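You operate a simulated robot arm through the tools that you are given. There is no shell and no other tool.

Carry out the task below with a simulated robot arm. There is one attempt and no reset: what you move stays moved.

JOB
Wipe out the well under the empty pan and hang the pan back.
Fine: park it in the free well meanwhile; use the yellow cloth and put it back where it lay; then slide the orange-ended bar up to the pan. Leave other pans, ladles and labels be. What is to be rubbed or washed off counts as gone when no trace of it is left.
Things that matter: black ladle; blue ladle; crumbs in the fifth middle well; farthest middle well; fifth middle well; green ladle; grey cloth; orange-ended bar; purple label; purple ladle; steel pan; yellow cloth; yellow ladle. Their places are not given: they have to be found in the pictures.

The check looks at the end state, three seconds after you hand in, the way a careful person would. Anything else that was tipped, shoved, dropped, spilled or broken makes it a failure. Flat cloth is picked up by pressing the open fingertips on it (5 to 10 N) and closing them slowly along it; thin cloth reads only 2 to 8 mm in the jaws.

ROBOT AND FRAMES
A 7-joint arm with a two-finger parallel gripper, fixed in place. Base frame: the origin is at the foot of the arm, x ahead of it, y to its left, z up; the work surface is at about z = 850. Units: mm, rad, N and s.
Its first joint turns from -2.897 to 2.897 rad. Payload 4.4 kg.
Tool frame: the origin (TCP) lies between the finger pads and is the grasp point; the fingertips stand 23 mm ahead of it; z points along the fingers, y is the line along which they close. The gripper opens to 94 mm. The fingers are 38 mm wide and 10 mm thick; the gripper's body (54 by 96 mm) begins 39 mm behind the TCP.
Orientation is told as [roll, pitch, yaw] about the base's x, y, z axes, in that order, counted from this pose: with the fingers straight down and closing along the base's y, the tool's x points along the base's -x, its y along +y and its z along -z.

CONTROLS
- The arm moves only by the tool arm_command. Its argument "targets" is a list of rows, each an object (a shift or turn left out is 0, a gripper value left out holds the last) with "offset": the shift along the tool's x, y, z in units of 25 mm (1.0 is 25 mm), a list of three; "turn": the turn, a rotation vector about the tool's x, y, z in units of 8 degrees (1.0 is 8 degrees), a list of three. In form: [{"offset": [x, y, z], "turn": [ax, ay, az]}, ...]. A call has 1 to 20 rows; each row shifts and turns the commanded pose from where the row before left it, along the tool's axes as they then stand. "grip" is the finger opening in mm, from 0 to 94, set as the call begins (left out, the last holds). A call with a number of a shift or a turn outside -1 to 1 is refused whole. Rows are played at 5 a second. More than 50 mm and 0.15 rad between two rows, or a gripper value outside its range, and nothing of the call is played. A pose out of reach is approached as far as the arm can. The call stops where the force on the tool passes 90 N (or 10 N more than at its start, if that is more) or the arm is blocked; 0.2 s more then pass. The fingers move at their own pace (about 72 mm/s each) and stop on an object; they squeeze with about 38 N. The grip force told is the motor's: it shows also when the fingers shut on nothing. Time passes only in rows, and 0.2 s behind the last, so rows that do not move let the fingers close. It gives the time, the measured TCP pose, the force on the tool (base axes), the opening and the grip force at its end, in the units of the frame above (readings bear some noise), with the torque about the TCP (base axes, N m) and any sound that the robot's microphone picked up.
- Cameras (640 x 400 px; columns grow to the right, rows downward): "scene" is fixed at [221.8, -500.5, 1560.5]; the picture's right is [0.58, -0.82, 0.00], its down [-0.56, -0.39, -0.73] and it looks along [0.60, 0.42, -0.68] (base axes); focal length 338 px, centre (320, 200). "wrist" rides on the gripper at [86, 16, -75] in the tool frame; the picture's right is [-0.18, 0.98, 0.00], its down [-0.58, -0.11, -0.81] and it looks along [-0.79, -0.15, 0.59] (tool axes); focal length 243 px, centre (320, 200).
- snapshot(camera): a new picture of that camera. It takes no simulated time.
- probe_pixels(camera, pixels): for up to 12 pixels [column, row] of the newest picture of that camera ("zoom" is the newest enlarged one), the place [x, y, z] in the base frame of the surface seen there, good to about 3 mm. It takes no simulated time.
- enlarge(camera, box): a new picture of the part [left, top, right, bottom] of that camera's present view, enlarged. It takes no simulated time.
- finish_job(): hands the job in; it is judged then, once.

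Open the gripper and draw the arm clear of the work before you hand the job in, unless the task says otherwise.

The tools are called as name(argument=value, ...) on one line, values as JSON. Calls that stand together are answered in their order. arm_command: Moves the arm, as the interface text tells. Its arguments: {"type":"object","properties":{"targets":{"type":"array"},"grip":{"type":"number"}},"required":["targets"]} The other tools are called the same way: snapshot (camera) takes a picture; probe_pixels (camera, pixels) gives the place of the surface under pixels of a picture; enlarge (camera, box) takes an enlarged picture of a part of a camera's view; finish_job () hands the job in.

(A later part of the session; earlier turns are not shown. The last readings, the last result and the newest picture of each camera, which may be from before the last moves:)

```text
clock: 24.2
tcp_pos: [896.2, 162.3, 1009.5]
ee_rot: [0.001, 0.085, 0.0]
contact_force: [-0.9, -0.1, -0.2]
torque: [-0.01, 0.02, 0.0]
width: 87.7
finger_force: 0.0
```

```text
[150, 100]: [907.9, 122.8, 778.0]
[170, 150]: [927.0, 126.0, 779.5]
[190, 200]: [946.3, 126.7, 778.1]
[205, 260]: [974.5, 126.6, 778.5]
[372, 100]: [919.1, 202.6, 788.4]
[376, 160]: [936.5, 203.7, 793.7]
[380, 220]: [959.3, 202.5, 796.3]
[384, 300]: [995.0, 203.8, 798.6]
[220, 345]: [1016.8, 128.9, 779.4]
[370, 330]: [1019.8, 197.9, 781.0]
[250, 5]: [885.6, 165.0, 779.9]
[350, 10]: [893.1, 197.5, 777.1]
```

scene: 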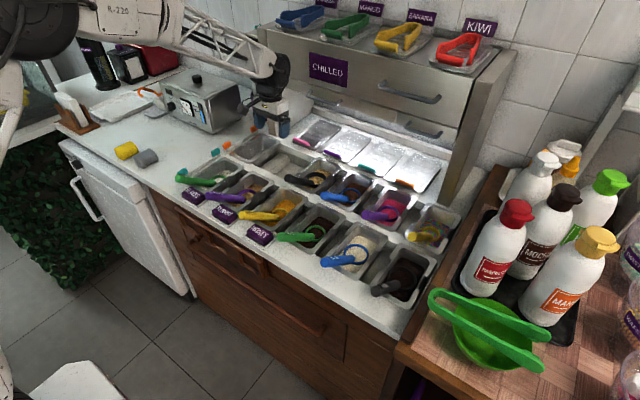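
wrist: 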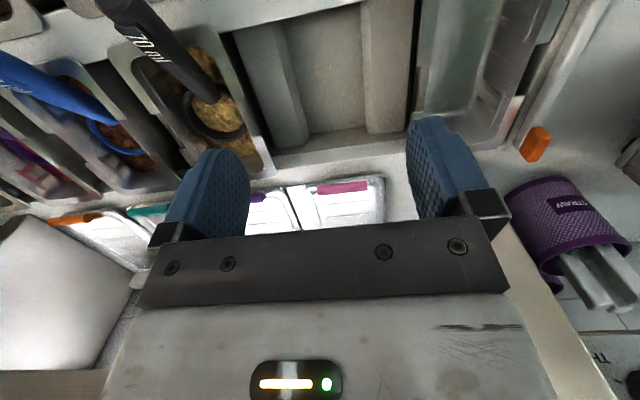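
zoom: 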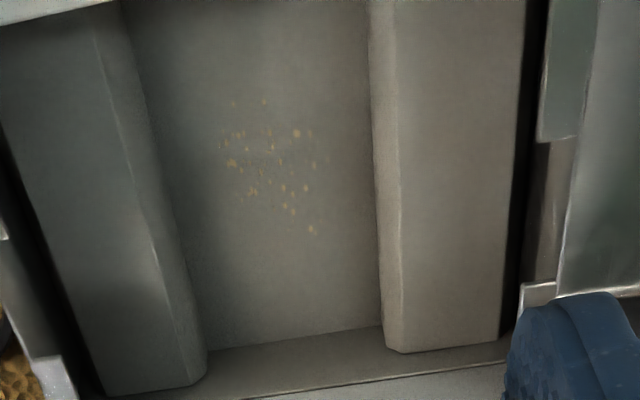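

Crumbs cover about x 912–970, y 143–187 on the floor at z≈778 (well floor y 126–200). Next is the yellow cloth; I first probe obstacles on the way (warmer box, ladles, cloth).

probe_pixels(camera="scene", pixels=[[200, 72], [168, 98], [205, 128], [240, 108], [240, 85], [183, 70], [207, 196], [240, 196], [180, 179], [205, 181], [260, 115], [190, 110]])

enlarge(camera="scene", box=[100, 130, 172, 175])

probe_pixels(camera="zoom", pixels=[[125, 150], [238, 92], [190, 118], [200, 130], [300, 170], [250, 200], [195, 230], [155, 190], [170, 200], [290, 120], [330, 200], [270, 250]])

```text
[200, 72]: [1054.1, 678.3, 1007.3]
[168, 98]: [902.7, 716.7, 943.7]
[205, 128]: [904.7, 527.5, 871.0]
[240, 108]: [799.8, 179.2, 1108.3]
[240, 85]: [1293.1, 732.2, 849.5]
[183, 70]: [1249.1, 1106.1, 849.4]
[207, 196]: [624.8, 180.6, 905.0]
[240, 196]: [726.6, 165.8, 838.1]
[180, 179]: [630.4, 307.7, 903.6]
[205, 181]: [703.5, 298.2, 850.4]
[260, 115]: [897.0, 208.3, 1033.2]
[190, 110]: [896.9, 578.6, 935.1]
```

```text
8.89 times, centred on (136, 152) of scene
```

zoom: 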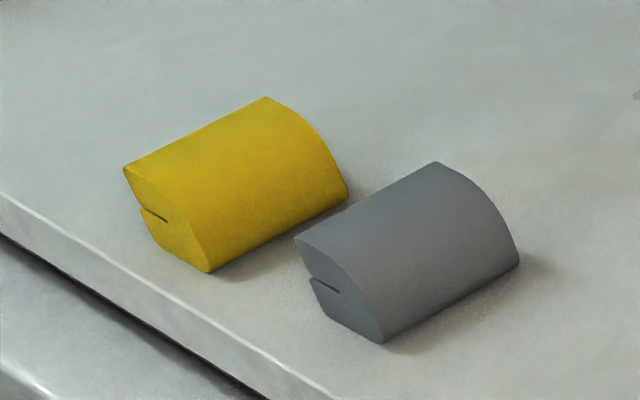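

```text
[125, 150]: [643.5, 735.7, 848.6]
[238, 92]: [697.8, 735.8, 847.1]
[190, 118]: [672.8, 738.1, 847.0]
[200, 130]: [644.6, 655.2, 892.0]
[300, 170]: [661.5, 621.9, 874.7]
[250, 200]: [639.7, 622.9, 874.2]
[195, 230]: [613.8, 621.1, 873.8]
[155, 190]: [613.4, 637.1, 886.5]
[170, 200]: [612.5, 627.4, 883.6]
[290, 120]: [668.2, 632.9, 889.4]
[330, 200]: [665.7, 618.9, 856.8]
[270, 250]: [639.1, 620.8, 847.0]
```

Path to the yellow cloth (x 611–675, y 621–655, z 850–890, centre ≈(643,638)) is clear of the warmer (x>897, y>527). I level the tool and travel there at z≈1010.

arm_command(targets=[{"turn": [0, -0.609, 0]}, {"offset": [0.534, 0.95, 0]}, {"offset": [0.534, 0.95, 0]}, {"offset": [0.534, 0.95, 0]}, {"offset": [0.534, 0.95, 0]}, {"offset": [0.534, 0.95, 0]}, {"offset": [0.534, 0.95, 0]}, {"offset": [0.534, 0.95, 0]}, {"offset": [0.534, 0.95, 0]}, {"offset": [0.534, 0.95, 0]}, {"offset": [0.534, 0.95, 0]}, {"offset": [0.534, 0.95, 0]}, {"offset": [0.534, 0.95, 0]}, {"offset": [0.534, 0.95, 0]}, {"offset": [0.534, 0.95, 0]}, {"offset": [0.534, 0.95, 0]}, {"offset": [0.534, 0.95, 0]}, {"offset": [0.534, 0.95, 0]}, {"offset": [0.534, 0.95, 0]}, {"offset": [0.534, 0.95, 0]}], grip=60)

snapshot(camera="scene")

snapshot(camera="wrist")

```text
clock: 28.4
tcp_pos: [643.2, 615.5, 1012.6]
ee_rot: [0.0, 0.002, 0.0]
contact_force: [0.4, 1.0, 0.4]
torque: [0.0, 0.0, -0.01]
width: 60.1
finger_force: 0.1
```

```text
taken
```

scene: 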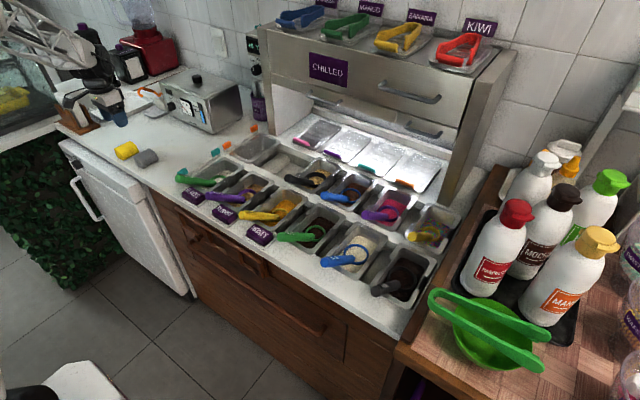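

```text
taken
```

wrist: 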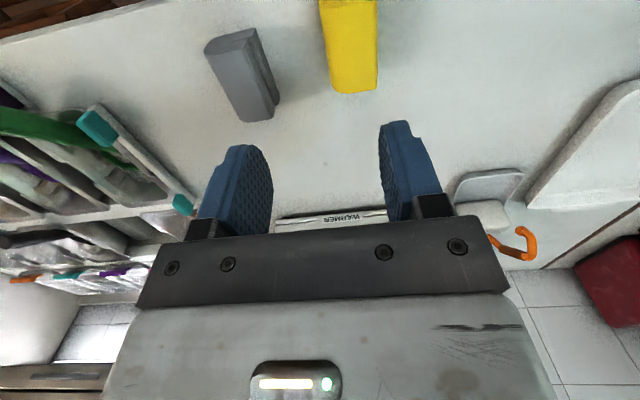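

The yellow cloth is at wrist (320–378, 0–93). I probe its edges from above.

enlarge(camera="wrist", box=[190, 0, 400, 130])

probe_pixels(camera="wrist", pixels=[[324, 10], [350, 10], [372, 10], [376, 10], [332, 60], [350, 60], [374, 60], [377, 60], [336, 91], [374, 86], [340, 88], [365, 40]])

```text
3.05 times, centred on (295, 65) of wrist
```

zoom: 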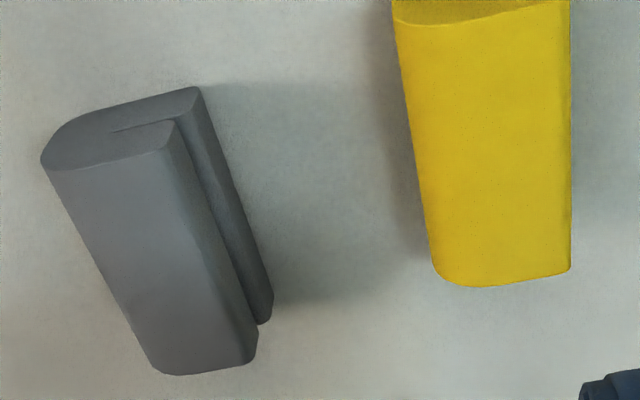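

```text
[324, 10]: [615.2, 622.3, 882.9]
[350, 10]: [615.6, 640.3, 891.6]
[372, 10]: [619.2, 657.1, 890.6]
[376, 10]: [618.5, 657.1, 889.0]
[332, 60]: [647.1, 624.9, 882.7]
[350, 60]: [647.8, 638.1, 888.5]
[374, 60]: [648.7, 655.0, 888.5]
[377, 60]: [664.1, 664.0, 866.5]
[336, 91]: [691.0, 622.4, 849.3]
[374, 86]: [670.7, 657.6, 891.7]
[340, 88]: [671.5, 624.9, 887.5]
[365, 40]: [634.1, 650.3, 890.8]
```

The cloth is folded: y 621–657 on top, z to 890, lower layer maybe to y≈664; centre ≈640. I lower to just above it with a 70 mm opening.

arm_command(targets=[{"offset": [0, 0.245, 0.876]}, {"offset": [0, 0.245, 0.876]}, {"offset": [0, 0.245, 0.876]}, {"offset": [0, 0.245, 0.876]}, {"offset": [0, 0, 0]}], grip=70)

snapshot(camera="wrist")

enlarge(camera="scene", box=[80, 100, 192, 180])

```text
clock: 29.6
tcp_pos: [645.1, 641.2, 923.8]
ee_rot: [0.0, 0.0, 0.0]
contact_force: [-0.1, 1.1, -0.6]
torque: [0.0, -0.01, 0.02]
width: 69.7
finger_force: 0.2
```

```text
taken
```

wrist: 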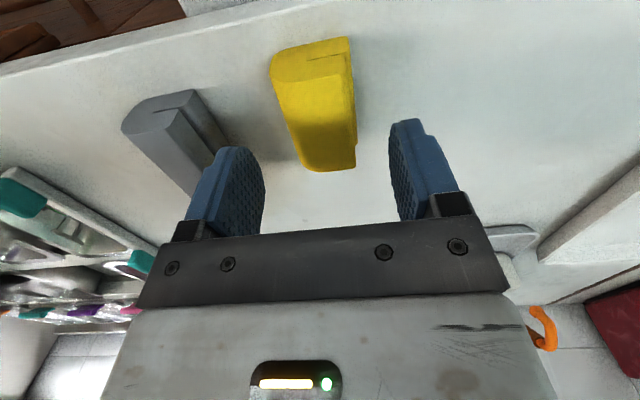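

```text
5.00 times, centred on (136, 140) of scene
```

zoom: 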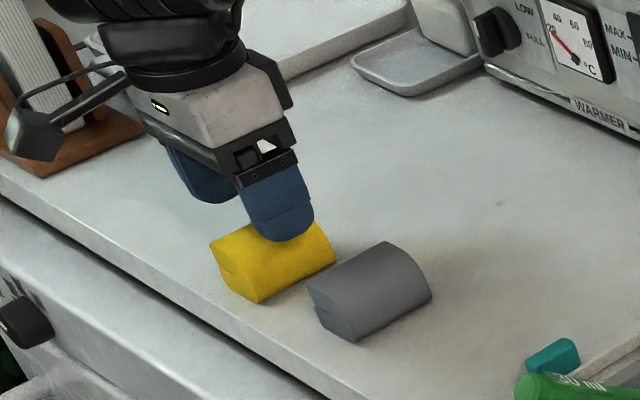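

Fingers are centred over the yellow cloth. I check the napkin holder's location against the wrist camera housing before lowering.

probe_pixels(camera="zoom", pixels=[[60, 40], [75, 20], [20, 80], [120, 130], [45, 170], [10, 150], [40, 30], [35, 135], [100, 75]])

probe_pixels(camera="wrist", pixels=[[275, 60], [345, 40], [350, 75], [357, 140], [352, 168], [310, 170], [290, 120], [320, 100], [340, 100], [356, 110], [272, 75], [330, 55]])

```text
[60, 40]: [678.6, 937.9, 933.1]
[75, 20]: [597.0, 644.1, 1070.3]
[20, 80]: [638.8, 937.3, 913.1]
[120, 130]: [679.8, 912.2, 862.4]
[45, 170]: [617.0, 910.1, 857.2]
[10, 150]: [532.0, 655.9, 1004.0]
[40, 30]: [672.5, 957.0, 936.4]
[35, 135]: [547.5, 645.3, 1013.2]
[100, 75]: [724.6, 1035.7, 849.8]
```

```text
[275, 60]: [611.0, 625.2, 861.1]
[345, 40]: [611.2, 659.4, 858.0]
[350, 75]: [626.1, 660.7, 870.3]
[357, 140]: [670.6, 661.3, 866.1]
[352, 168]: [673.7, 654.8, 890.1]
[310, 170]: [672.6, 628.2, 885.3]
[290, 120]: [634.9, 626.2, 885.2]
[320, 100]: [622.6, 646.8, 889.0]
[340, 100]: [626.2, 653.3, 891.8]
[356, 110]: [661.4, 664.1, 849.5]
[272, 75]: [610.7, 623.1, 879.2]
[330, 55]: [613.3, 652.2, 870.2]
```

Cloth centre ≈(642.5, 640); napkin holder is far (y>910). I lower to TCP z 887 and then close in steps.

arm_command(targets=[{"offset": [0.04, -0.01, 0.37]}, {"offset": [0.04, -0.01, 0.37]}, {"offset": [0.02, -0.01, 0.37]}, {"offset": [0, -0.01, 0.36]}, {"offset": [0, 0, 0]}], grip=70)

arm_command(targets=[{"offset": [0, 0, 0]}, {"offset": [0, 0, 0]}], grip=46)

arm_command(targets=[{"offset": [0, 0, 0]}, {"offset": [0, 0, 0]}, {"offset": [0, 0, 0]}], grip=36)

snapshot(camera="wrist")

```text
clock: 30.8
tcp_pos: [642.1, 640.7, 884.8]
ee_rot: [0.001, 0.0, 0.0]
contact_force: [1.0, 0.1, 0.7]
torque: [-0.03, -0.02, -0.03]
width: 69.9
finger_force: 0.0
```

```text
clock: 31.4
tcp_pos: [640.3, 640.1, 886.4]
ee_rot: [-0.002, 0.001, 0.0]
contact_force: [-0.7, 0.1, 0.5]
torque: [0.01, 0.0, 0.01]
width: 45.9
finger_force: 0.1
```

```text
clock: 32.2
tcp_pos: [641.3, 640.6, 886.1]
ee_rot: [0.0, 0.001, -0.002]
contact_force: [-0.2, -0.1, 1.0]
torque: [-0.01, -0.02, 0.02]
width: 41.0
finger_force: 38.0
```

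```text
taken
```

wrist: 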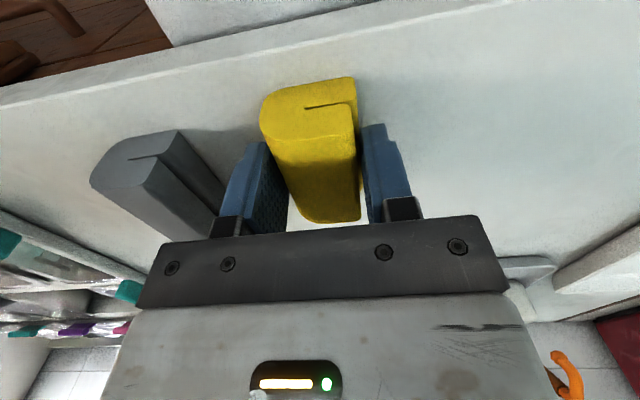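

The cloth is held at 41.0 mm with 38 N (grasp TCP ≈ (641.3, 640.5, 886.2), to be used for putting it back). I lift it straight up.

arm_command(targets=[{"offset": [0, 0, -0.3]}, {"offset": [0, 0, -0.7]}, {"offset": [0, 0, -0.99]}, {"offset": [0, 0, -0.99]}, {"offset": [0, 0, -0.99]}, {"offset": [0, 0, -0.99]}, {"offset": [0, 0, 0]}], grip=36)

snapshot(camera="wrist")

```text
clock: 33.8
tcp_pos: [640.3, 640.9, 1012.3]
ee_rot: [0.0, 0.002, -0.001]
contact_force: [0.2, -0.3, -1.1]
torque: [0.01, -0.01, 0.05]
width: 41.2
finger_force: 38.0
```

```text
taken
```

wrist: 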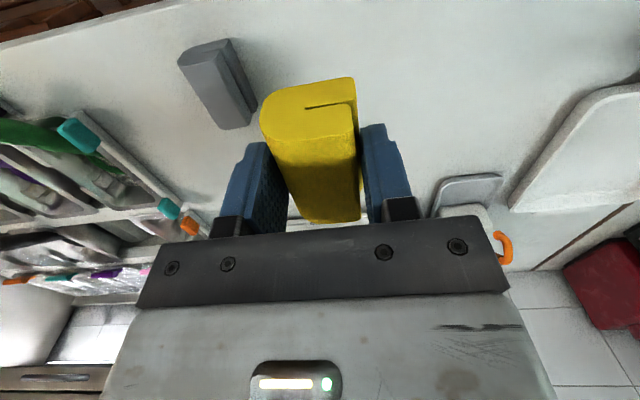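

The cloth is held firmly and level. I carry it to above the fifth well at about (940, 162.5).

arm_command(targets=[{"offset": [-0.599, -0.956, 0]}, {"offset": [-0.599, -0.956, 0]}, {"offset": [-0.599, -0.956, 0]}, {"offset": [-0.599, -0.956, 0]}, {"offset": [-0.599, -0.956, 0]}, {"offset": [-0.599, -0.956, 0]}, {"offset": [-0.599, -0.956, 0]}, {"offset": [-0.599, -0.956, 0]}, {"offset": [-0.599, -0.956, 0]}, {"offset": [-0.599, -0.956, 0]}, {"offset": [-0.599, -0.956, 0]}, {"offset": [-0.599, -0.956, 0]}, {"offset": [-0.599, -0.956, 0]}, {"offset": [-0.599, -0.956, 0]}, {"offset": [-0.599, -0.956, 0]}, {"offset": [-0.599, -0.956, 0]}, {"offset": [-0.599, -0.956, 0]}, {"offset": [-0.599, -0.956, 0]}, {"offset": [-0.599, -0.956, 0]}, {"offset": [-0.599, -0.956, 0]}], grip=36)

snapshot(camera="wrist")

snapshot(camera="scene")

```text
clock: 38.0
tcp_pos: [942.9, 160.8, 1010.3]
ee_rot: [0.001, 0.001, 0.002]
contact_force: [0.7, 0.7, -0.7]
torque: [0.03, 0.01, -0.02]
width: 40.9
finger_force: 37.6
```

```text
taken
```

wrist: 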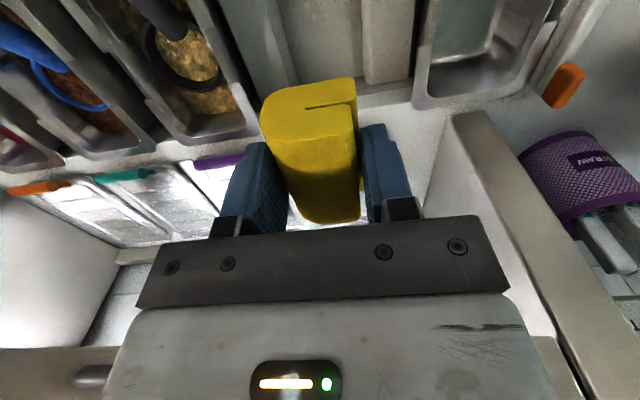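

```text
taken
```

scene: 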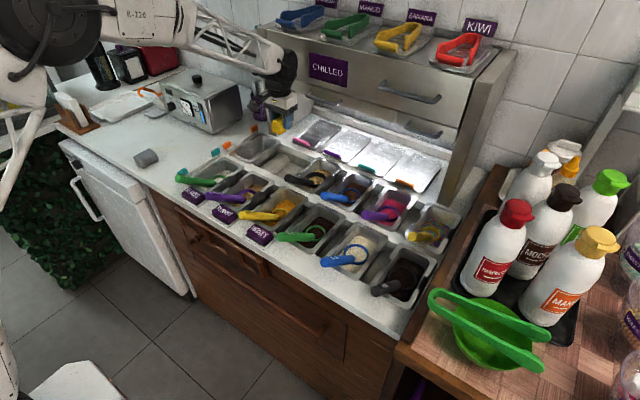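

Grip is steady over the fifth well. I lower 175 mm to just above the floor, correcting x −3 and y +1.7.

arm_command(targets=[{"offset": [0.015, 0.0085, 0.875]}, {"offset": [0.015, 0.0085, 0.875]}, {"offset": [0.015, 0.0085, 0.875]}, {"offset": [0.015, 0.0085, 0.875]}, {"offset": [0.015, 0.0085, 0.875]}, {"offset": [0.015, 0.0085, 0.875]}, {"offset": [0.015, 0.0085, 0.875]}, {"offset": [0.015, 0.0085, 0.875]}, {"offset": [0, 0, 0]}], grip=36)

snapshot(camera="wrist")

enlarge(camera="scene", box=[225, 105, 337, 185])

```text
clock: 40.0
tcp_pos: [937.6, 163.9, 834.9]
ee_rot: [-0.001, 0.001, 0.001]
contact_force: [0.3, 0.1, -0.4]
torque: [0.0, 0.04, 0.0]
width: 41.2
finger_force: 38.1
```

```text
taken
```

wrist: 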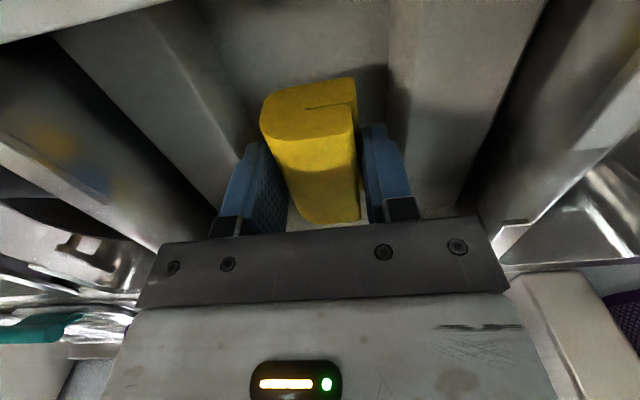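

```text
5.00 times, centred on (281, 145) of scene
```

zoom: 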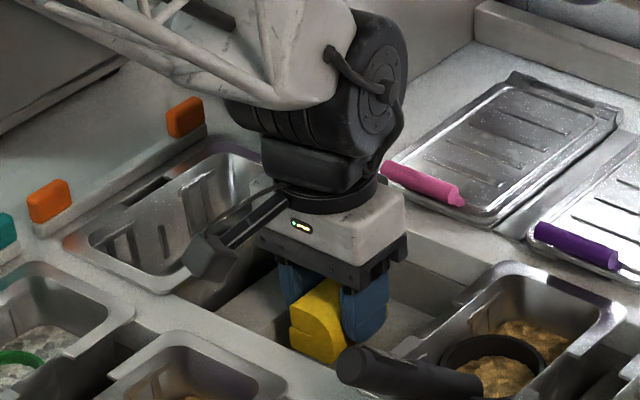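

Cloth is between the ribs with no contact at z 835. I lower in small steps towards the floor (expected contact near TCP z 815).

arm_command(targets=[{"offset": [0, 0, 0.3]}, {"offset": [0, 0, 0.25]}, {"offset": [0, 0, 0.15]}, {"offset": [0, 0, 0]}], grip=36)

```text
clock: 41.0
tcp_pos: [939.6, 164.2, 817.3]
ee_rot: [0.001, 0.001, 0.0]
contact_force: [0.4, -0.3, -0.9]
torque: [0.0, 0.0, 0.0]
width: 41.0
finger_force: 38.1
```

No contact yet at 817.3; I step down 1 mm per row for 3 mm.

arm_command(targets=[{"offset": [0, 0, 0.04]}, {"offset": [0, 0, 0.04]}, {"offset": [0, 0, 0.04]}, {"offset": [0, 0, 0]}], grip=36)

```text
clock: 42.0
tcp_pos: [937.9, 164.6, 814.3]
ee_rot: [0.001, 0.001, 0.0]
contact_force: [-0.2, 1.7, 3.4]
torque: [0.03, 0.02, 0.03]
width: 41.3
finger_force: 37.7
```

Floor contact at TCP z 814.3 (≈4 N). I press 0.6 mm more and stroke along x over the crumbs.

arm_command(targets=[{"offset": [0, 0, 0.024]}, {"offset": [0.267, 0, 0]}, {"offset": [0.267, 0, 0]}, {"offset": [0.267, 0, 0]}, {"offset": [-0.293, 0, 0]}, {"offset": [-0.293, 0, 0]}, {"offset": [-0.293, 0, 0]}, {"offset": [-0.293, 0, 0]}, {"offset": [-0.293, 0, 0]}, {"offset": [-0.293, 0, 0]}, {"offset": [0.32, 0, 0]}, {"offset": [0.32, 0, 0]}, {"offset": [0.32, 0, 0]}, {"offset": [0, 0, 0]}], grip=36)

snapshot(camera="wrist")

```text
clock: 45.0
tcp_pos: [938.2, 163.0, 813.9]
ee_rot: [0.001, 0.002, 0.002]
contact_force: [2.5, -0.6, 7.4]
torque: [-0.05, -0.17, 0.04]
width: 41.0
finger_force: 38.3
```

```text
taken
```

wrist: 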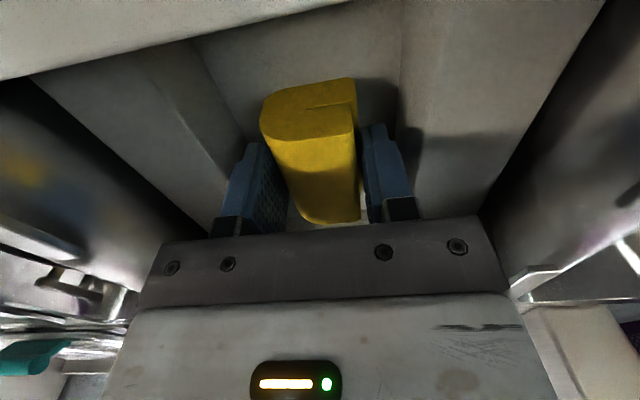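

Pressure is 7.4 N and the cloth is steady. I continue with strokes offset −8 mm in y.

arm_command(targets=[{"offset": [0, -0.16, 0]}, {"offset": [0, -0.16, 0]}, {"offset": [0.28, 0, 0]}, {"offset": [0.28, 0, 0]}, {"offset": [0.28, 0, 0]}, {"offset": [-0.3, 0, 0]}, {"offset": [-0.3, 0, 0]}, {"offset": [-0.3, 0, 0]}, {"offset": [-0.3, 0, 0]}, {"offset": [-0.3, 0, 0]}, {"offset": [-0.3, 0, 0]}, {"offset": [0.32, 0, 0]}, {"offset": [0.32, 0, 0]}, {"offset": [0.32, 0, 0]}, {"offset": [0, 0, 0]}], grip=36)

```text
clock: 48.2
tcp_pos: [936.0, 154.7, 814.5]
ee_rot: [0.001, 0.004, 0.001]
contact_force: [-1.1, -0.5, -0.6]
torque: [0.02, -0.03, -0.01]
width: 41.0
finger_force: 38.2
```

The downward contact faded (−0.6 N), so I press 1 mm further and check before repeating this lane.

arm_command(targets=[{"offset": [0, 0, 0.03]}, {"offset": [0, 0, 0.02]}, {"offset": [0, 0, 0]}], grip=36)

```text
clock: 49.0
tcp_pos: [937.4, 154.1, 815.2]
ee_rot: [0.0, 0.0, 0.0]
contact_force: [-4.2, 0.5, 15.8]
torque: [0.0, 0.22, 0.0]
width: 41.1
finger_force: 37.9
```

Now 15.8 N; I ease off slightly and repeat the strokes in this lane.

arm_command(targets=[{"offset": [0, 0, -0.012]}, {"offset": [0.28, 0, 0]}, {"offset": [0.28, 0, 0]}, {"offset": [0.28, 0, 0]}, {"offset": [-0.3, 0, 0]}, {"offset": [-0.3, 0, 0]}, {"offset": [-0.3, 0, 0]}, {"offset": [0, 0, 0]}], grip=36)

arm_command(targets=[{"offset": [-0.3, 0, 0]}, {"offset": [-0.3, 0, 0]}, {"offset": [-0.3, 0, 0]}, {"offset": [0.32, 0, 0]}, {"offset": [0.32, 0, 0]}, {"offset": [0.32, 0, 0]}, {"offset": [0, 0, 0]}], grip=36)

```text
clock: 50.8
tcp_pos: [937.4, 155.3, 813.3]
ee_rot: [-0.001, 0.001, 0.0]
contact_force: [-13.3, 2.0, 36.0]
torque: [0.06, 0.35, 0.0]
width: 41.2
finger_force: 37.8
```

```text
clock: 52.4
tcp_pos: [936.1, 155.7, 813.7]
ee_rot: [0.001, 0.0, -0.001]
contact_force: [11.4, -1.3, 29.9]
torque: [-0.05, -0.45, 0.0]
width: 41.2
finger_force: 38.0
```

Pressure has crept to ~30 N, more than needed. I ease up 0.8 mm, then move to the +y lane (+15 mm) and stroke there.

arm_command(targets=[{"offset": [0, 0, -0.032]}, {"offset": [0, 0.2, 0]}, {"offset": [0, 0.2, 0]}, {"offset": [0, 0.2, 0]}, {"offset": [0, 0, 0]}], grip=36)

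```text
clock: 53.6
tcp_pos: [936.6, 170.5, 811.9]
ee_rot: [0.0, 0.001, 0.0]
contact_force: [-0.9, -11.9, 24.2]
torque: [-0.26, -0.07, -0.05]
width: 41.4
finger_force: 37.9
```

Force 24 N down and −12 N sideways friction at y 170.5. I ease slightly and stroke along x in this lane.

arm_command(targets=[{"offset": [0, -0.02, -0.02]}, {"offset": [0.28, 0, 0]}, {"offset": [0.28, 0, 0]}, {"offset": [0.28, 0, 0]}, {"offset": [-0.3, 0, 0]}, {"offset": [-0.3, 0, 0]}, {"offset": [-0.3, 0, 0]}, {"offset": [0, 0, 0]}], grip=36)

arm_command(targets=[{"offset": [-0.3, 0, 0]}, {"offset": [-0.3, 0, 0]}, {"offset": [-0.3, 0, 0]}, {"offset": [0.32, 0, 0]}, {"offset": [0.32, 0, 0]}, {"offset": [0.32, 0, 0]}, {"offset": [0, 0, 0]}], grip=36)

```text
clock: 55.4
tcp_pos: [937.1, 170.7, 814.5]
ee_rot: [-0.001, 0.0, 0.0]
contact_force: [-0.9, 0.1, -0.8]
torque: [-0.02, 0.01, 0.01]
width: 41.1
finger_force: 38.2
```

```text
clock: 57.0
tcp_pos: [937.1, 170.9, 814.9]
ee_rot: [-0.001, 0.003, 0.001]
contact_force: [0.2, -0.7, -0.2]
torque: [-0.02, -0.01, 0.02]
width: 41.1
finger_force: 38.2
```

Contact was lost in this lane (force ≈0), so I press 1 mm back and restroke, checking the force.

arm_command(targets=[{"offset": [0, 0, 0.02]}, {"offset": [0, 0, 0.02]}, {"offset": [0, 0, 0]}], grip=36)

arm_command(targets=[{"offset": [0.28, 0, 0]}, {"offset": [0.28, 0, 0]}, {"offset": [0.28, 0, 0]}, {"offset": [0, 0, 0]}], grip=36)

```text
clock: 57.8
tcp_pos: [937.3, 170.5, 812.7]
ee_rot: [0.0, 0.001, -0.001]
contact_force: [-0.5, 0.9, -0.5]
torque: [0.02, 0.01, 0.0]
width: 40.9
finger_force: 37.5
```

```text
clock: 58.8
tcp_pos: [915.9, 169.5, 813.5]
ee_rot: [0.0, 0.003, 0.0]
contact_force: [-0.3, 0.6, 0.2]
torque: [-0.01, 0.06, 0.01]
width: 40.8
finger_force: 37.9
```

Still no contact; I step down in 0.5 mm increments until the force reappears.

arm_command(targets=[{"offset": [0, 0, 0.02]}, {"offset": [0, 0, 0.02]}, {"offset": [0, 0, 0]}], grip=36)

```text
clock: 59.6
tcp_pos: [916.1, 169.4, 813.3]
ee_rot: [0.001, -0.001, 0.0]
contact_force: [-2.9, 2.6, 15.6]
torque: [0.07, 0.33, 0.01]
width: 40.9
finger_force: 38.0
```

Contact is back at 15.6 N. I stroke +x across the lane (44 mm) and check.

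arm_command(targets=[{"offset": [-0.3, 0, 0]}, {"offset": [-0.3, 0, 0]}, {"offset": [-0.3, 0, 0]}, {"offset": [-0.3, 0, 0]}, {"offset": [-0.3, 0, 0]}, {"offset": [-0.3, 0, 0]}, {"offset": [0, 0, 0]}], grip=36)

arm_command(targets=[{"offset": [0.3, 0, 0]}, {"offset": [0.3, 0, 0]}, {"offset": [0.3, 0, 0]}, {"offset": [0, 0, 0]}], grip=36)

```text
clock: 61.2
tcp_pos: [961.4, 170.9, 813.7]
ee_rot: [0.0, 0.001, 0.0]
contact_force: [-3.6, 2.0, 15.7]
torque: [0.04, 0.07, 0.0]
width: 41.0
finger_force: 38.6
```

```text
clock: 62.2
tcp_pos: [938.1, 170.0, 812.8]
ee_rot: [0.0, 0.0, 0.0]
contact_force: [6.8, -0.8, 15.0]
torque: [-0.04, -0.23, 0.0]
width: 41.1
finger_force: 37.9
```

Pressure is a steady 15 N. I repeat the centre and −y lanes at this height.

arm_command(targets=[{"offset": [0, -0.28, 0]}, {"offset": [0.28, 0, 0]}, {"offset": [0.28, 0, 0]}, {"offset": [0.28, 0, 0]}, {"offset": [-0.3, 0, 0]}, {"offset": [-0.3, 0, 0]}, {"offset": [-0.3, 0, 0]}, {"offset": [-0.3, 0, 0]}, {"offset": [-0.3, 0, 0]}, {"offset": [-0.3, 0, 0]}, {"offset": [0, 0, 0]}], grip=36)

arm_command(targets=[{"offset": [0, -0.28, 0]}, {"offset": [0.3, 0, 0]}, {"offset": [0.3, 0, 0]}, {"offset": [0.3, 0, 0]}, {"offset": [0.3, 0, 0]}, {"offset": [0.3, 0, 0]}, {"offset": [0.3, 0, 0]}, {"offset": [-0.3, 0, 0]}, {"offset": [-0.3, 0, 0]}, {"offset": [-0.3, 0, 0]}, {"offset": [0, 0, 0]}], grip=36)

```text
clock: 64.6
tcp_pos: [963.6, 162.2, 813.2]
ee_rot: [-0.001, 0.002, -0.001]
contact_force: [-2.3, 0.7, 10.9]
torque: [0.03, -0.06, 0.02]
width: 41.2
finger_force: 37.9
```

```text
clock: 67.0
tcp_pos: [940.4, 154.4, 811.7]
ee_rot: [0.0, -0.002, -0.001]
contact_force: [-8.6, 1.3, 19.7]
torque: [0.01, 0.3, -0.03]
width: 41.3
finger_force: 37.7
```

All lanes have been stroked under 10–20 N. I lift out and move back and sideways so the wrist camera can see the well floor.

arm_command(targets=[{"offset": [0, 0.2, -0.5]}, {"offset": [0, 0, -0.9]}, {"offset": [0, 0, -0.99]}, {"offset": [0, 0, -0.99]}, {"offset": [0, 0, -0.99]}, {"offset": [0, 0, -0.99]}, {"offset": [0, 0, -0.99]}, {"offset": [0, 0, -0.99]}, {"offset": [0, 0, -0.6]}, {"offset": [0.8, -0.6, 0]}, {"offset": [0.8, -0.6, 0]}, {"offset": [0.8, -0.6, 0]}, {"offset": [0, 0, 0]}], grip=36)

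snapshot(camera="wrist")

enlarge(camera="scene", box=[250, 135, 322, 185])

```text
clock: 69.8
tcp_pos: [881.2, 115.0, 1012.1]
ee_rot: [0.0, 0.001, 0.0]
contact_force: [0.0, 0.6, 0.3]
torque: [0.01, 0.02, 0.03]
width: 41.2
finger_force: 38.0
```

```text
taken
```

wrist: 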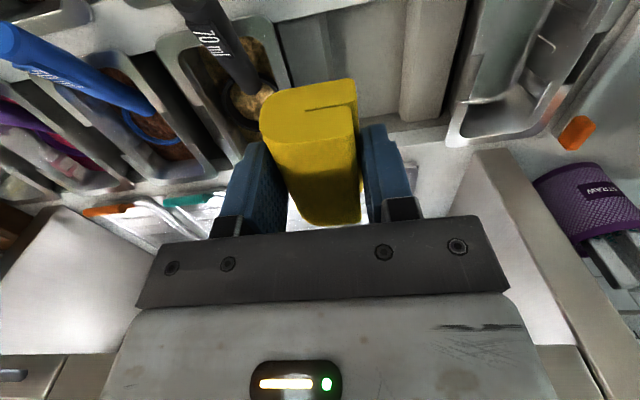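

```text
8.00 times, centred on (286, 160) of scene
```

zoom: 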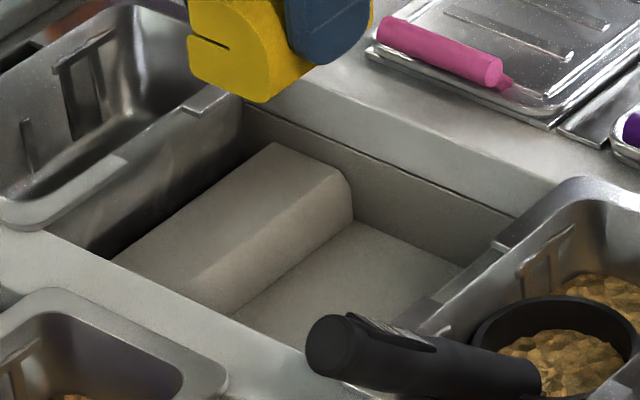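

The well floor shows in wrist picture at about (330–410, 10–120). I enlarge it to look for any remaining crumbs.

enlarge(camera="wrist", box=[300, 0, 428, 130])

enlarge(camera="scene", box=[270, 155, 310, 185])

```text
3.08 times, centred on (364, 65) of wrist
```

zoom: 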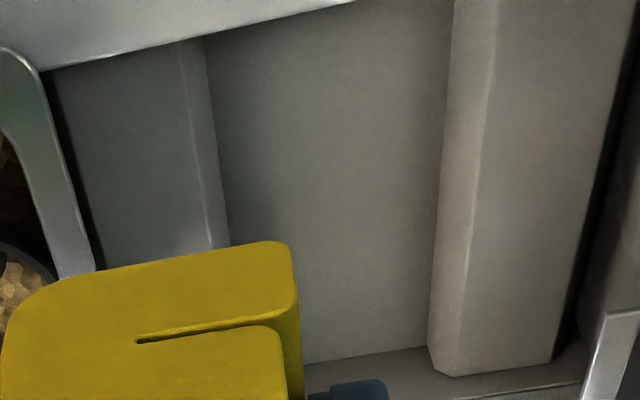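

```text
13.33 times, centred on (290, 170) of scene
```

zoom: 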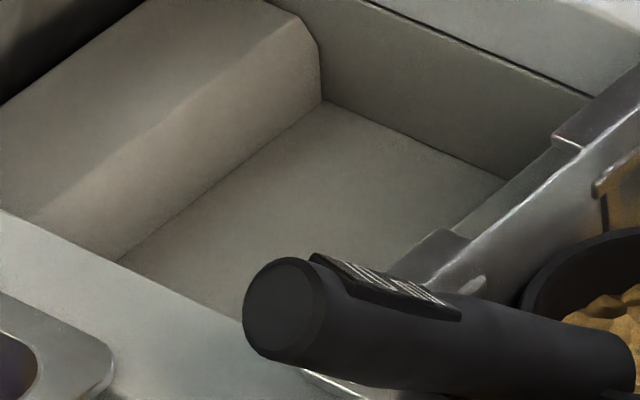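

The floor looks clean everywhere visible. I carry the cloth back towards where it lay (641.3, 640.5) at z≈1012.

arm_command(targets=[{"offset": [0.436, 0.955, 0]}, {"offset": [0.436, 0.955, 0]}, {"offset": [0.436, 0.955, 0]}, {"offset": [0.436, 0.955, 0]}, {"offset": [0.436, 0.955, 0]}, {"offset": [0.436, 0.955, 0]}, {"offset": [0.436, 0.955, 0]}, {"offset": [0.436, 0.955, 0]}, {"offset": [0.436, 0.955, 0]}, {"offset": [0.436, 0.955, 0]}, {"offset": [0.436, 0.955, 0]}, {"offset": [0.436, 0.955, 0]}, {"offset": [0.436, 0.955, 0]}, {"offset": [0.436, 0.955, 0]}, {"offset": [0.436, 0.955, 0]}, {"offset": [0.436, 0.955, 0]}, {"offset": [0.436, 0.955, 0]}, {"offset": [0.436, 0.955, 0]}, {"offset": [0.436, 0.955, 0]}, {"offset": [0.436, 0.955, 0]}], grip=36)

arm_command(targets=[{"offset": [0.44, 0.96, 0]}, {"offset": [0.44, 0.96, 0]}, {"offset": [0, 0, 0]}, {"offset": [0, 0, 0]}], grip=36)

snapshot(camera="wrist")

```text
clock: 74.0
tcp_pos: [665.3, 592.5, 1012.5]
ee_rot: [0.0, 0.001, 0.0]
contact_force: [0.3, 0.1, -0.6]
torque: [0.02, -0.02, -0.02]
width: 41.1
finger_force: 38.0
```

```text
clock: 75.0
tcp_pos: [640.0, 639.8, 1013.4]
ee_rot: [0.001, 0.001, 0.001]
contact_force: [0.1, -0.8, -0.3]
torque: [-0.02, -0.02, 0.02]
width: 41.0
finger_force: 37.9
```

```text
taken
```

wrist: 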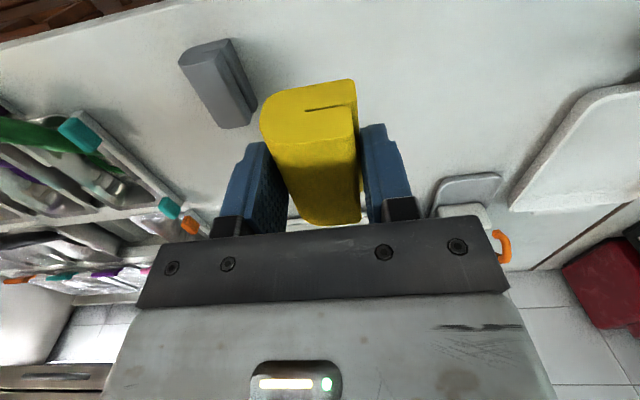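

The view matches the one right after pickup (grey cloth at the same pixels). I lower to just above the counter.

arm_command(targets=[{"offset": [-0.005, 0.005, 0.99]}, {"offset": [-0.005, 0.005, 0.99]}, {"offset": [-0.005, 0.005, 0.99]}, {"offset": [-0.005, 0.005, 0.99]}, {"offset": [0, 0, 0.6]}, {"offset": [0, 0, 0.3]}, {"offset": [0, 0, 0]}], grip=36)

```text
clock: 76.6
tcp_pos: [640.9, 642.6, 890.8]
ee_rot: [-0.001, 0.002, 0.0]
contact_force: [-0.4, -0.3, 0.6]
torque: [0.0, -0.02, 0.02]
width: 41.2
finger_force: 37.4
```

No contact at z 890.8; I step down slowly until the cloth touches.

arm_command(targets=[{"offset": [0, -0.02, 0.06]}, {"offset": [0, 0, 0.06]}, {"offset": [0, 0, 0.04]}, {"offset": [0, 0, 0]}], grip=36)

```text
clock: 77.6
tcp_pos: [639.9, 641.3, 884.7]
ee_rot: [0.0, 0.002, 0.0]
contact_force: [-0.1, -0.1, -0.4]
torque: [-0.03, 0.01, -0.02]
width: 41.0
finger_force: 38.0
```

arm_command(targets=[{"offset": [0, 0, 0.03]}, {"offset": [0, 0, 0.03]}, {"offset": [0, 0, 0]}], grip=36)

```text
clock: 78.4
tcp_pos: [641.1, 641.6, 884.9]
ee_rot: [0.003, 0.0, 0.0]
contact_force: [-1.2, -2.7, 9.4]
torque: [-0.17, -0.09, -0.03]
width: 40.9
finger_force: 37.9
```

The cloth is down (9.4 N) at (641, 641.5), within ~1 mm of where it was taken. I open the fingers and rise.

arm_command(targets=[{"offset": [0, 0, 0]}, {"offset": [0, 0, 0]}], grip=48)

arm_command(targets=[{"offset": [0, 0, 0]}, {"offset": [0, 0, -0.3]}, {"offset": [0, 0, -0.5]}, {"offset": [0, 0, -0.8]}, {"offset": [0, 0, -0.9]}, {"offset": [0, 0, -0.9]}, {"offset": [0, 0, -0.9]}, {"offset": [0, 0, -0.8]}, {"offset": [0, 0, 0]}], grip=68)

snapshot(camera="wrist")

enlarge(camera="scene", box=[92, 125, 172, 175])

```text
clock: 79.0
tcp_pos: [641.0, 641.0, 882.4]
ee_rot: [0.001, 0.003, 0.0]
contact_force: [-0.3, 0.4, -0.4]
torque: [0.0, 0.02, -0.04]
width: 48.0
finger_force: 0.1
```

```text
clock: 81.0
tcp_pos: [641.9, 641.8, 1011.5]
ee_rot: [-0.001, 0.001, -0.001]
contact_force: [-0.9, -0.4, 0.1]
torque: [0.0, -0.01, 0.0]
width: 67.7
finger_force: 0.0
```

```text
taken
```

wrist: 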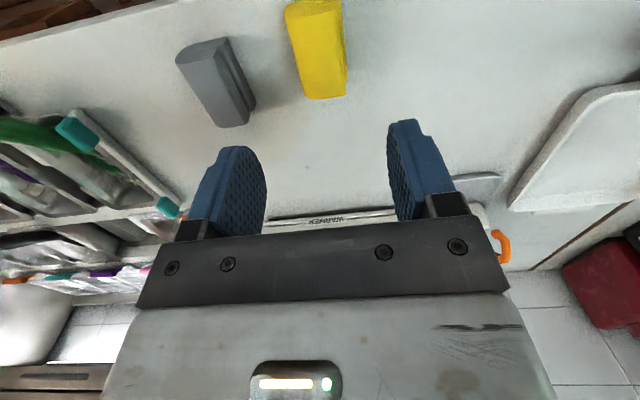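

```text
8.00 times, centred on (132, 150) of scene
```

zoom: 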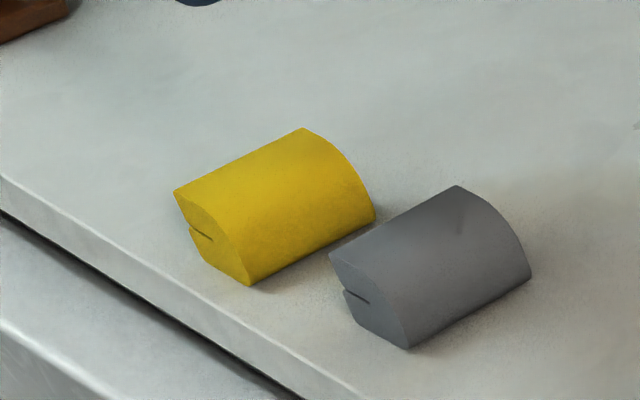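

The yellow cloth lies exactly where it was (same pixels as before). I go back over the fifth well to inspect its floor with nothing in the view.

arm_command(targets=[{"offset": [-0.51, -0.96, 0]}, {"offset": [-0.51, -0.96, 0]}, {"offset": [-0.51, -0.96, 0]}, {"offset": [-0.51, -0.96, 0]}, {"offset": [-0.51, -0.96, 0]}, {"offset": [-0.51, -0.96, 0]}, {"offset": [-0.51, -0.96, 0]}, {"offset": [-0.51, -0.96, 0]}, {"offset": [-0.51, -0.96, 0]}, {"offset": [-0.51, -0.96, 0]}, {"offset": [-0.51, -0.96, 0]}, {"offset": [-0.51, -0.96, 0]}, {"offset": [-0.51, -0.96, 0]}, {"offset": [-0.51, -0.96, 0]}, {"offset": [-0.51, -0.96, 0]}, {"offset": [-0.51, -0.96, 0]}, {"offset": [-0.51, -0.96, 0]}, {"offset": [-0.51, -0.96, 0]}, {"offset": [-0.51, -0.96, 0]}, {"offset": [-0.51, -0.96, 0]}], grip=88)

arm_command(targets=[{"turn": [0, 0.625, 0]}, {"offset": [0, 0, 0]}, {"offset": [0, 0, 0]}], grip=88)

snapshot(camera="wrist")

enlarge(camera="wrist", box=[290, 20, 402, 150])

```text
clock: 85.2
tcp_pos: [896.5, 159.8, 1009.7]
ee_rot: [-0.001, 0.003, 0.0]
contact_force: [0.7, -0.4, -0.5]
torque: [-0.03, 0.0, -0.01]
width: 88.2
finger_force: 0.0
```

```text
clock: 86.0
tcp_pos: [894.1, 161.2, 1011.3]
ee_rot: [0.001, 0.09, -0.001]
contact_force: [0.0, 0.5, -0.5]
torque: [0.02, 0.02, 0.02]
width: 88.1
finger_force: 0.0
```

```text
taken
```

wrist: 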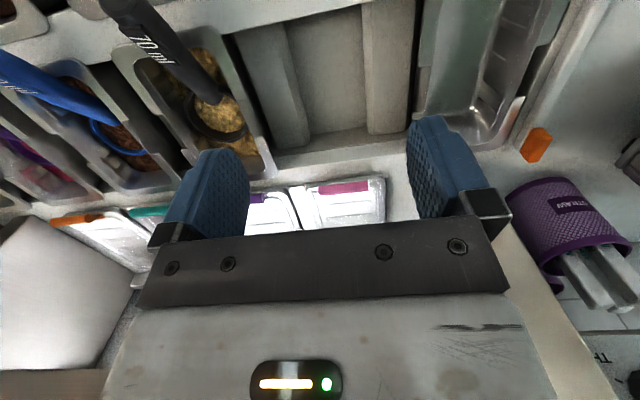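

```text
3.08 times, centred on (346, 85) of wrist
```

zoom: 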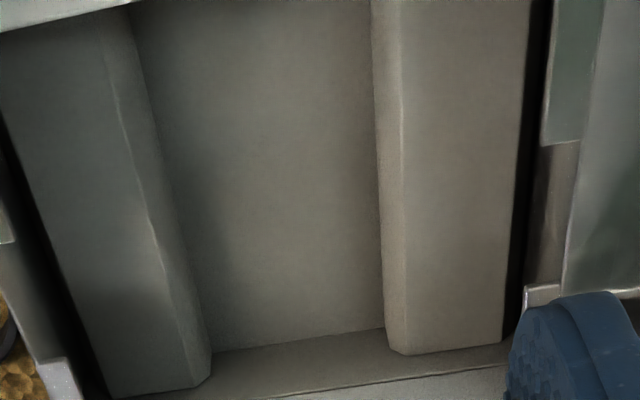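

The whole floor appears clean; I take one tighter enlargement on the former crumb area to be sure.

enlarge(camera="wrist", box=[306, 40, 370, 110])

enlarge(camera="wrist", box=[400, 0, 560, 160])

probe_pixels(camera="zoom", pixels=[[70, 100], [70, 200], [60, 235], [50, 300], [300, 50], [340, 60], [350, 160], [300, 250], [410, 330], [420, 260], [450, 250], [430, 270]])

```text
5.71 times, centred on (338, 75) of wrist
```

zoom: 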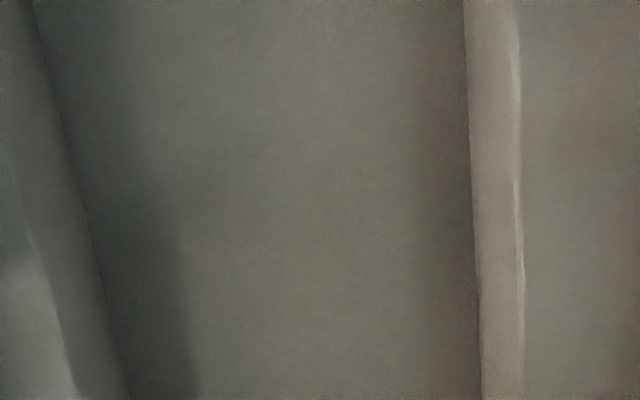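

```text
2.50 times, centred on (480, 80) of wrist
```

zoom: 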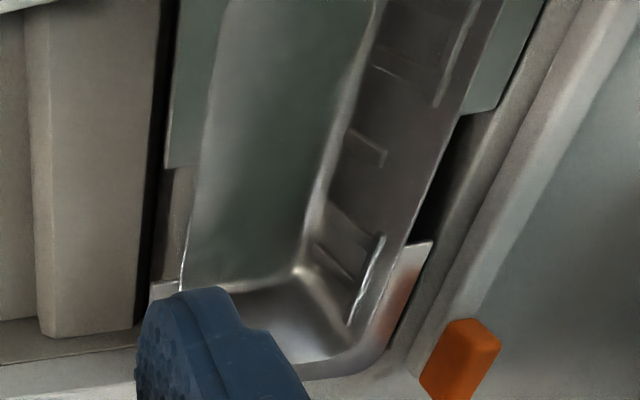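

```text
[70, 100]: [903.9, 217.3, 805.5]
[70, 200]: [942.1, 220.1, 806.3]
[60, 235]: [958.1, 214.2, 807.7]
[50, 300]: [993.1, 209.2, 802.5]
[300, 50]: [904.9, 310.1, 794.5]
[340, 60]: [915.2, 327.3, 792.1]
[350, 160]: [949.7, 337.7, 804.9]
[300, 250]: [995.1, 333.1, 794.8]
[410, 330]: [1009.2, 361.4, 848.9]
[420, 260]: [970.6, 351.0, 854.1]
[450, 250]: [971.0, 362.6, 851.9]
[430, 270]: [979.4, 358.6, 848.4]
```

The well is spotless. Now I fetch the pan back: re-tilt −10° outward, move over the parked pan at y≈298.4 and look at the walls and gap before descending.

arm_command(targets=[{"turn": [0, -0.944, 0]}, {"turn": [0, -0.944, 0]}, {"offset": [-0.082, 0.687, 0.07]}, {"offset": [-0.082, 0.687, 0.07]}, {"offset": [-0.082, 0.687, 0.07]}, {"offset": [-0.082, 0.687, 0.07]}, {"offset": [-0.082, 0.687, 0.07]}, {"offset": [-0.082, 0.687, 0.07]}, {"offset": [-0.082, 0.687, 0.07]}, {"offset": [-0.082, 0.687, 0.07]}, {"offset": [0, 0, 0.7]}, {"offset": [0, 0, 0.7]}, {"offset": [0, 0, 0]}], grip=91.8)

snapshot(camera="wrist")

enlarge(camera="wrist", box=[180, 0, 500, 200])

```text
clock: 88.8
tcp_pos: [921.6, 298.3, 966.2]
ee_rot: [0.001, -0.176, 0.0]
contact_force: [0.7, -0.1, 0.1]
torque: [0.01, -0.03, -0.01]
width: 91.6
finger_force: 0.0
```

```text
taken
```

wrist: 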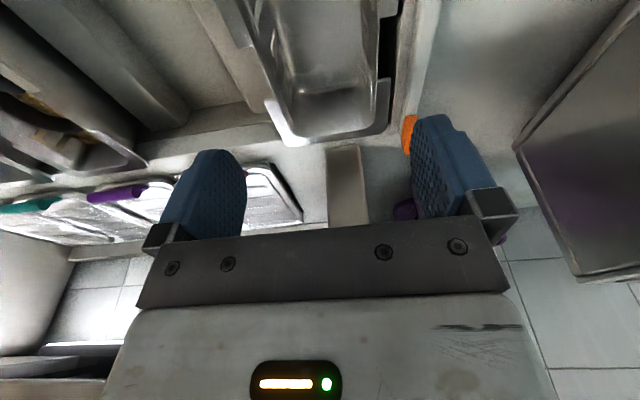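

```text
2.00 times, centred on (340, 100) of wrist
```

zoom: 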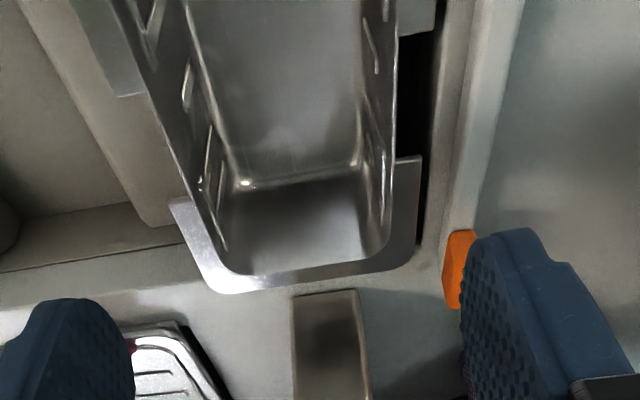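

The notch region is at zoom (120–440, 40–200). I probe the pan walls, the dark gap on the +y side and the opening edge.

probe_pixels(camera="zoom", pixels=[[393, 100], [396, 100], [399, 100], [404, 100], [420, 100], [428, 100], [434, 100], [440, 100], [455, 100], [475, 100], [420, 158], [400, 35]])

probe_pixels(camera="zoom", pixels=[[150, 100], [155, 110], [160, 120], [165, 130], [170, 150], [145, 95], [118, 92], [110, 95], [172, 200], [185, 240], [420, 240], [430, 200]])

```text
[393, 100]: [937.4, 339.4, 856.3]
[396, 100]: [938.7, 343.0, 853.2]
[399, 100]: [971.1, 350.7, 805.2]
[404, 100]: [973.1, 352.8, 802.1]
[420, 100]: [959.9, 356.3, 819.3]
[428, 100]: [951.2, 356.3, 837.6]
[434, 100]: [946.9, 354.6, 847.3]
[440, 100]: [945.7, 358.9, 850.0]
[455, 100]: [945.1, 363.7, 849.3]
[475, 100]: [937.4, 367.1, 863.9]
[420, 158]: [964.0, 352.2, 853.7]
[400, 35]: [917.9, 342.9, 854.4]
```

```text
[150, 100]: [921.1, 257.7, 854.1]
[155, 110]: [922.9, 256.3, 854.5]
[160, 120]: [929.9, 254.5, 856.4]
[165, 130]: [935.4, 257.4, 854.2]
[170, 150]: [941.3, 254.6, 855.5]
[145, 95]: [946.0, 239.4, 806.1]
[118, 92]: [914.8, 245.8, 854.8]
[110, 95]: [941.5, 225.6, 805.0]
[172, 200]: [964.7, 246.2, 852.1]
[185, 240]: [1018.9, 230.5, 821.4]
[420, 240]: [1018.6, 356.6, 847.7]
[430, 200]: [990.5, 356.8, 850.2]
```

Right wall ≈343 (grip-inferred 342.4) and opening edge ≈356, so the finger must fit that 13 mm gap. I set 90.5 mm opening at centre y 298.4 and descend to just above the rim, then re-read.

arm_command(targets=[{"offset": [0.05, 0, 0.8]}, {"offset": [0.05, 0, 0.8]}, {"offset": [0, 0, 0.8]}, {"offset": [0, 0, 0]}, {"offset": [0, 0, 0]}], grip=90.5)

arm_command(targets=[{"offset": [0, 0, 0]}])

arm_command(targets=[{"offset": [0, 0, 0]}])

arm_command(targets=[{"offset": [0, 0, 0]}])

snapshot(camera="wrist")

```text
clock: 90.0
tcp_pos: [929.5, 298.7, 905.8]
ee_rot: [-0.001, -0.175, 0.0]
contact_force: [-0.5, -0.2, -0.2]
torque: [0.0, -0.02, 0.03]
width: 90.6
finger_force: 0.1
```

```text
clock: 90.4
tcp_pos: [930.1, 299.4, 905.9]
ee_rot: [0.0, -0.173, 0.001]
contact_force: [0.3, -0.3, 0.0]
torque: [0.02, 0.0, 0.01]
width: 90.2
finger_force: 0.1
```

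```text
clock: 90.8
tcp_pos: [930.3, 299.1, 904.8]
ee_rot: [0.001, -0.175, 0.001]
contact_force: [0.1, 0.8, 1.1]
torque: [0.02, 0.01, -0.02]
width: 90.5
finger_force: 0.0
```

```text
clock: 91.2
tcp_pos: [930.1, 299.2, 905.5]
ee_rot: [0.0, -0.172, 0.0]
contact_force: [0.3, -0.4, 0.0]
torque: [0.0, -0.06, 0.0]
width: 90.7
finger_force: 0.0
```

```text
taken
```

wrist: 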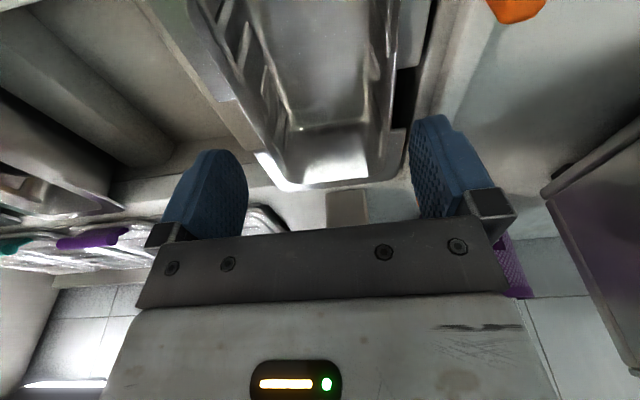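

Mean y reads 299.1, so I shift −0.7 mm, and descend along the tool axis in stages, reading the force when the tips pass the rim height.

arm_command(targets=[{"offset": [0, -0.028, 0.4]}, {"offset": [0, 0, 0.4]}, {"offset": [0, 0, 0.15]}, {"offset": [0, 0, 0.15]}, {"offset": [0, 0, 0.15]}, {"offset": [0, 0, 0]}], grip=90.5)

snapshot(camera="wrist")

```text
clock: 92.6
tcp_pos: [935.3, 298.3, 873.9]
ee_rot: [0.001, -0.177, 0.0]
contact_force: [-0.5, -0.5, -0.7]
torque: [0.0, 0.01, -0.02]
width: 90.4
finger_force: 0.1
```

```text
taken
```

wrist: 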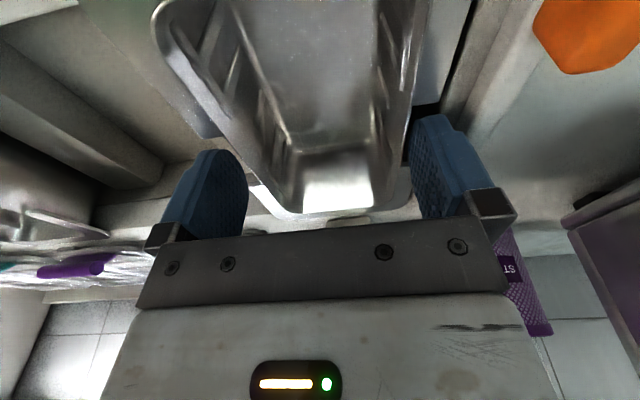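

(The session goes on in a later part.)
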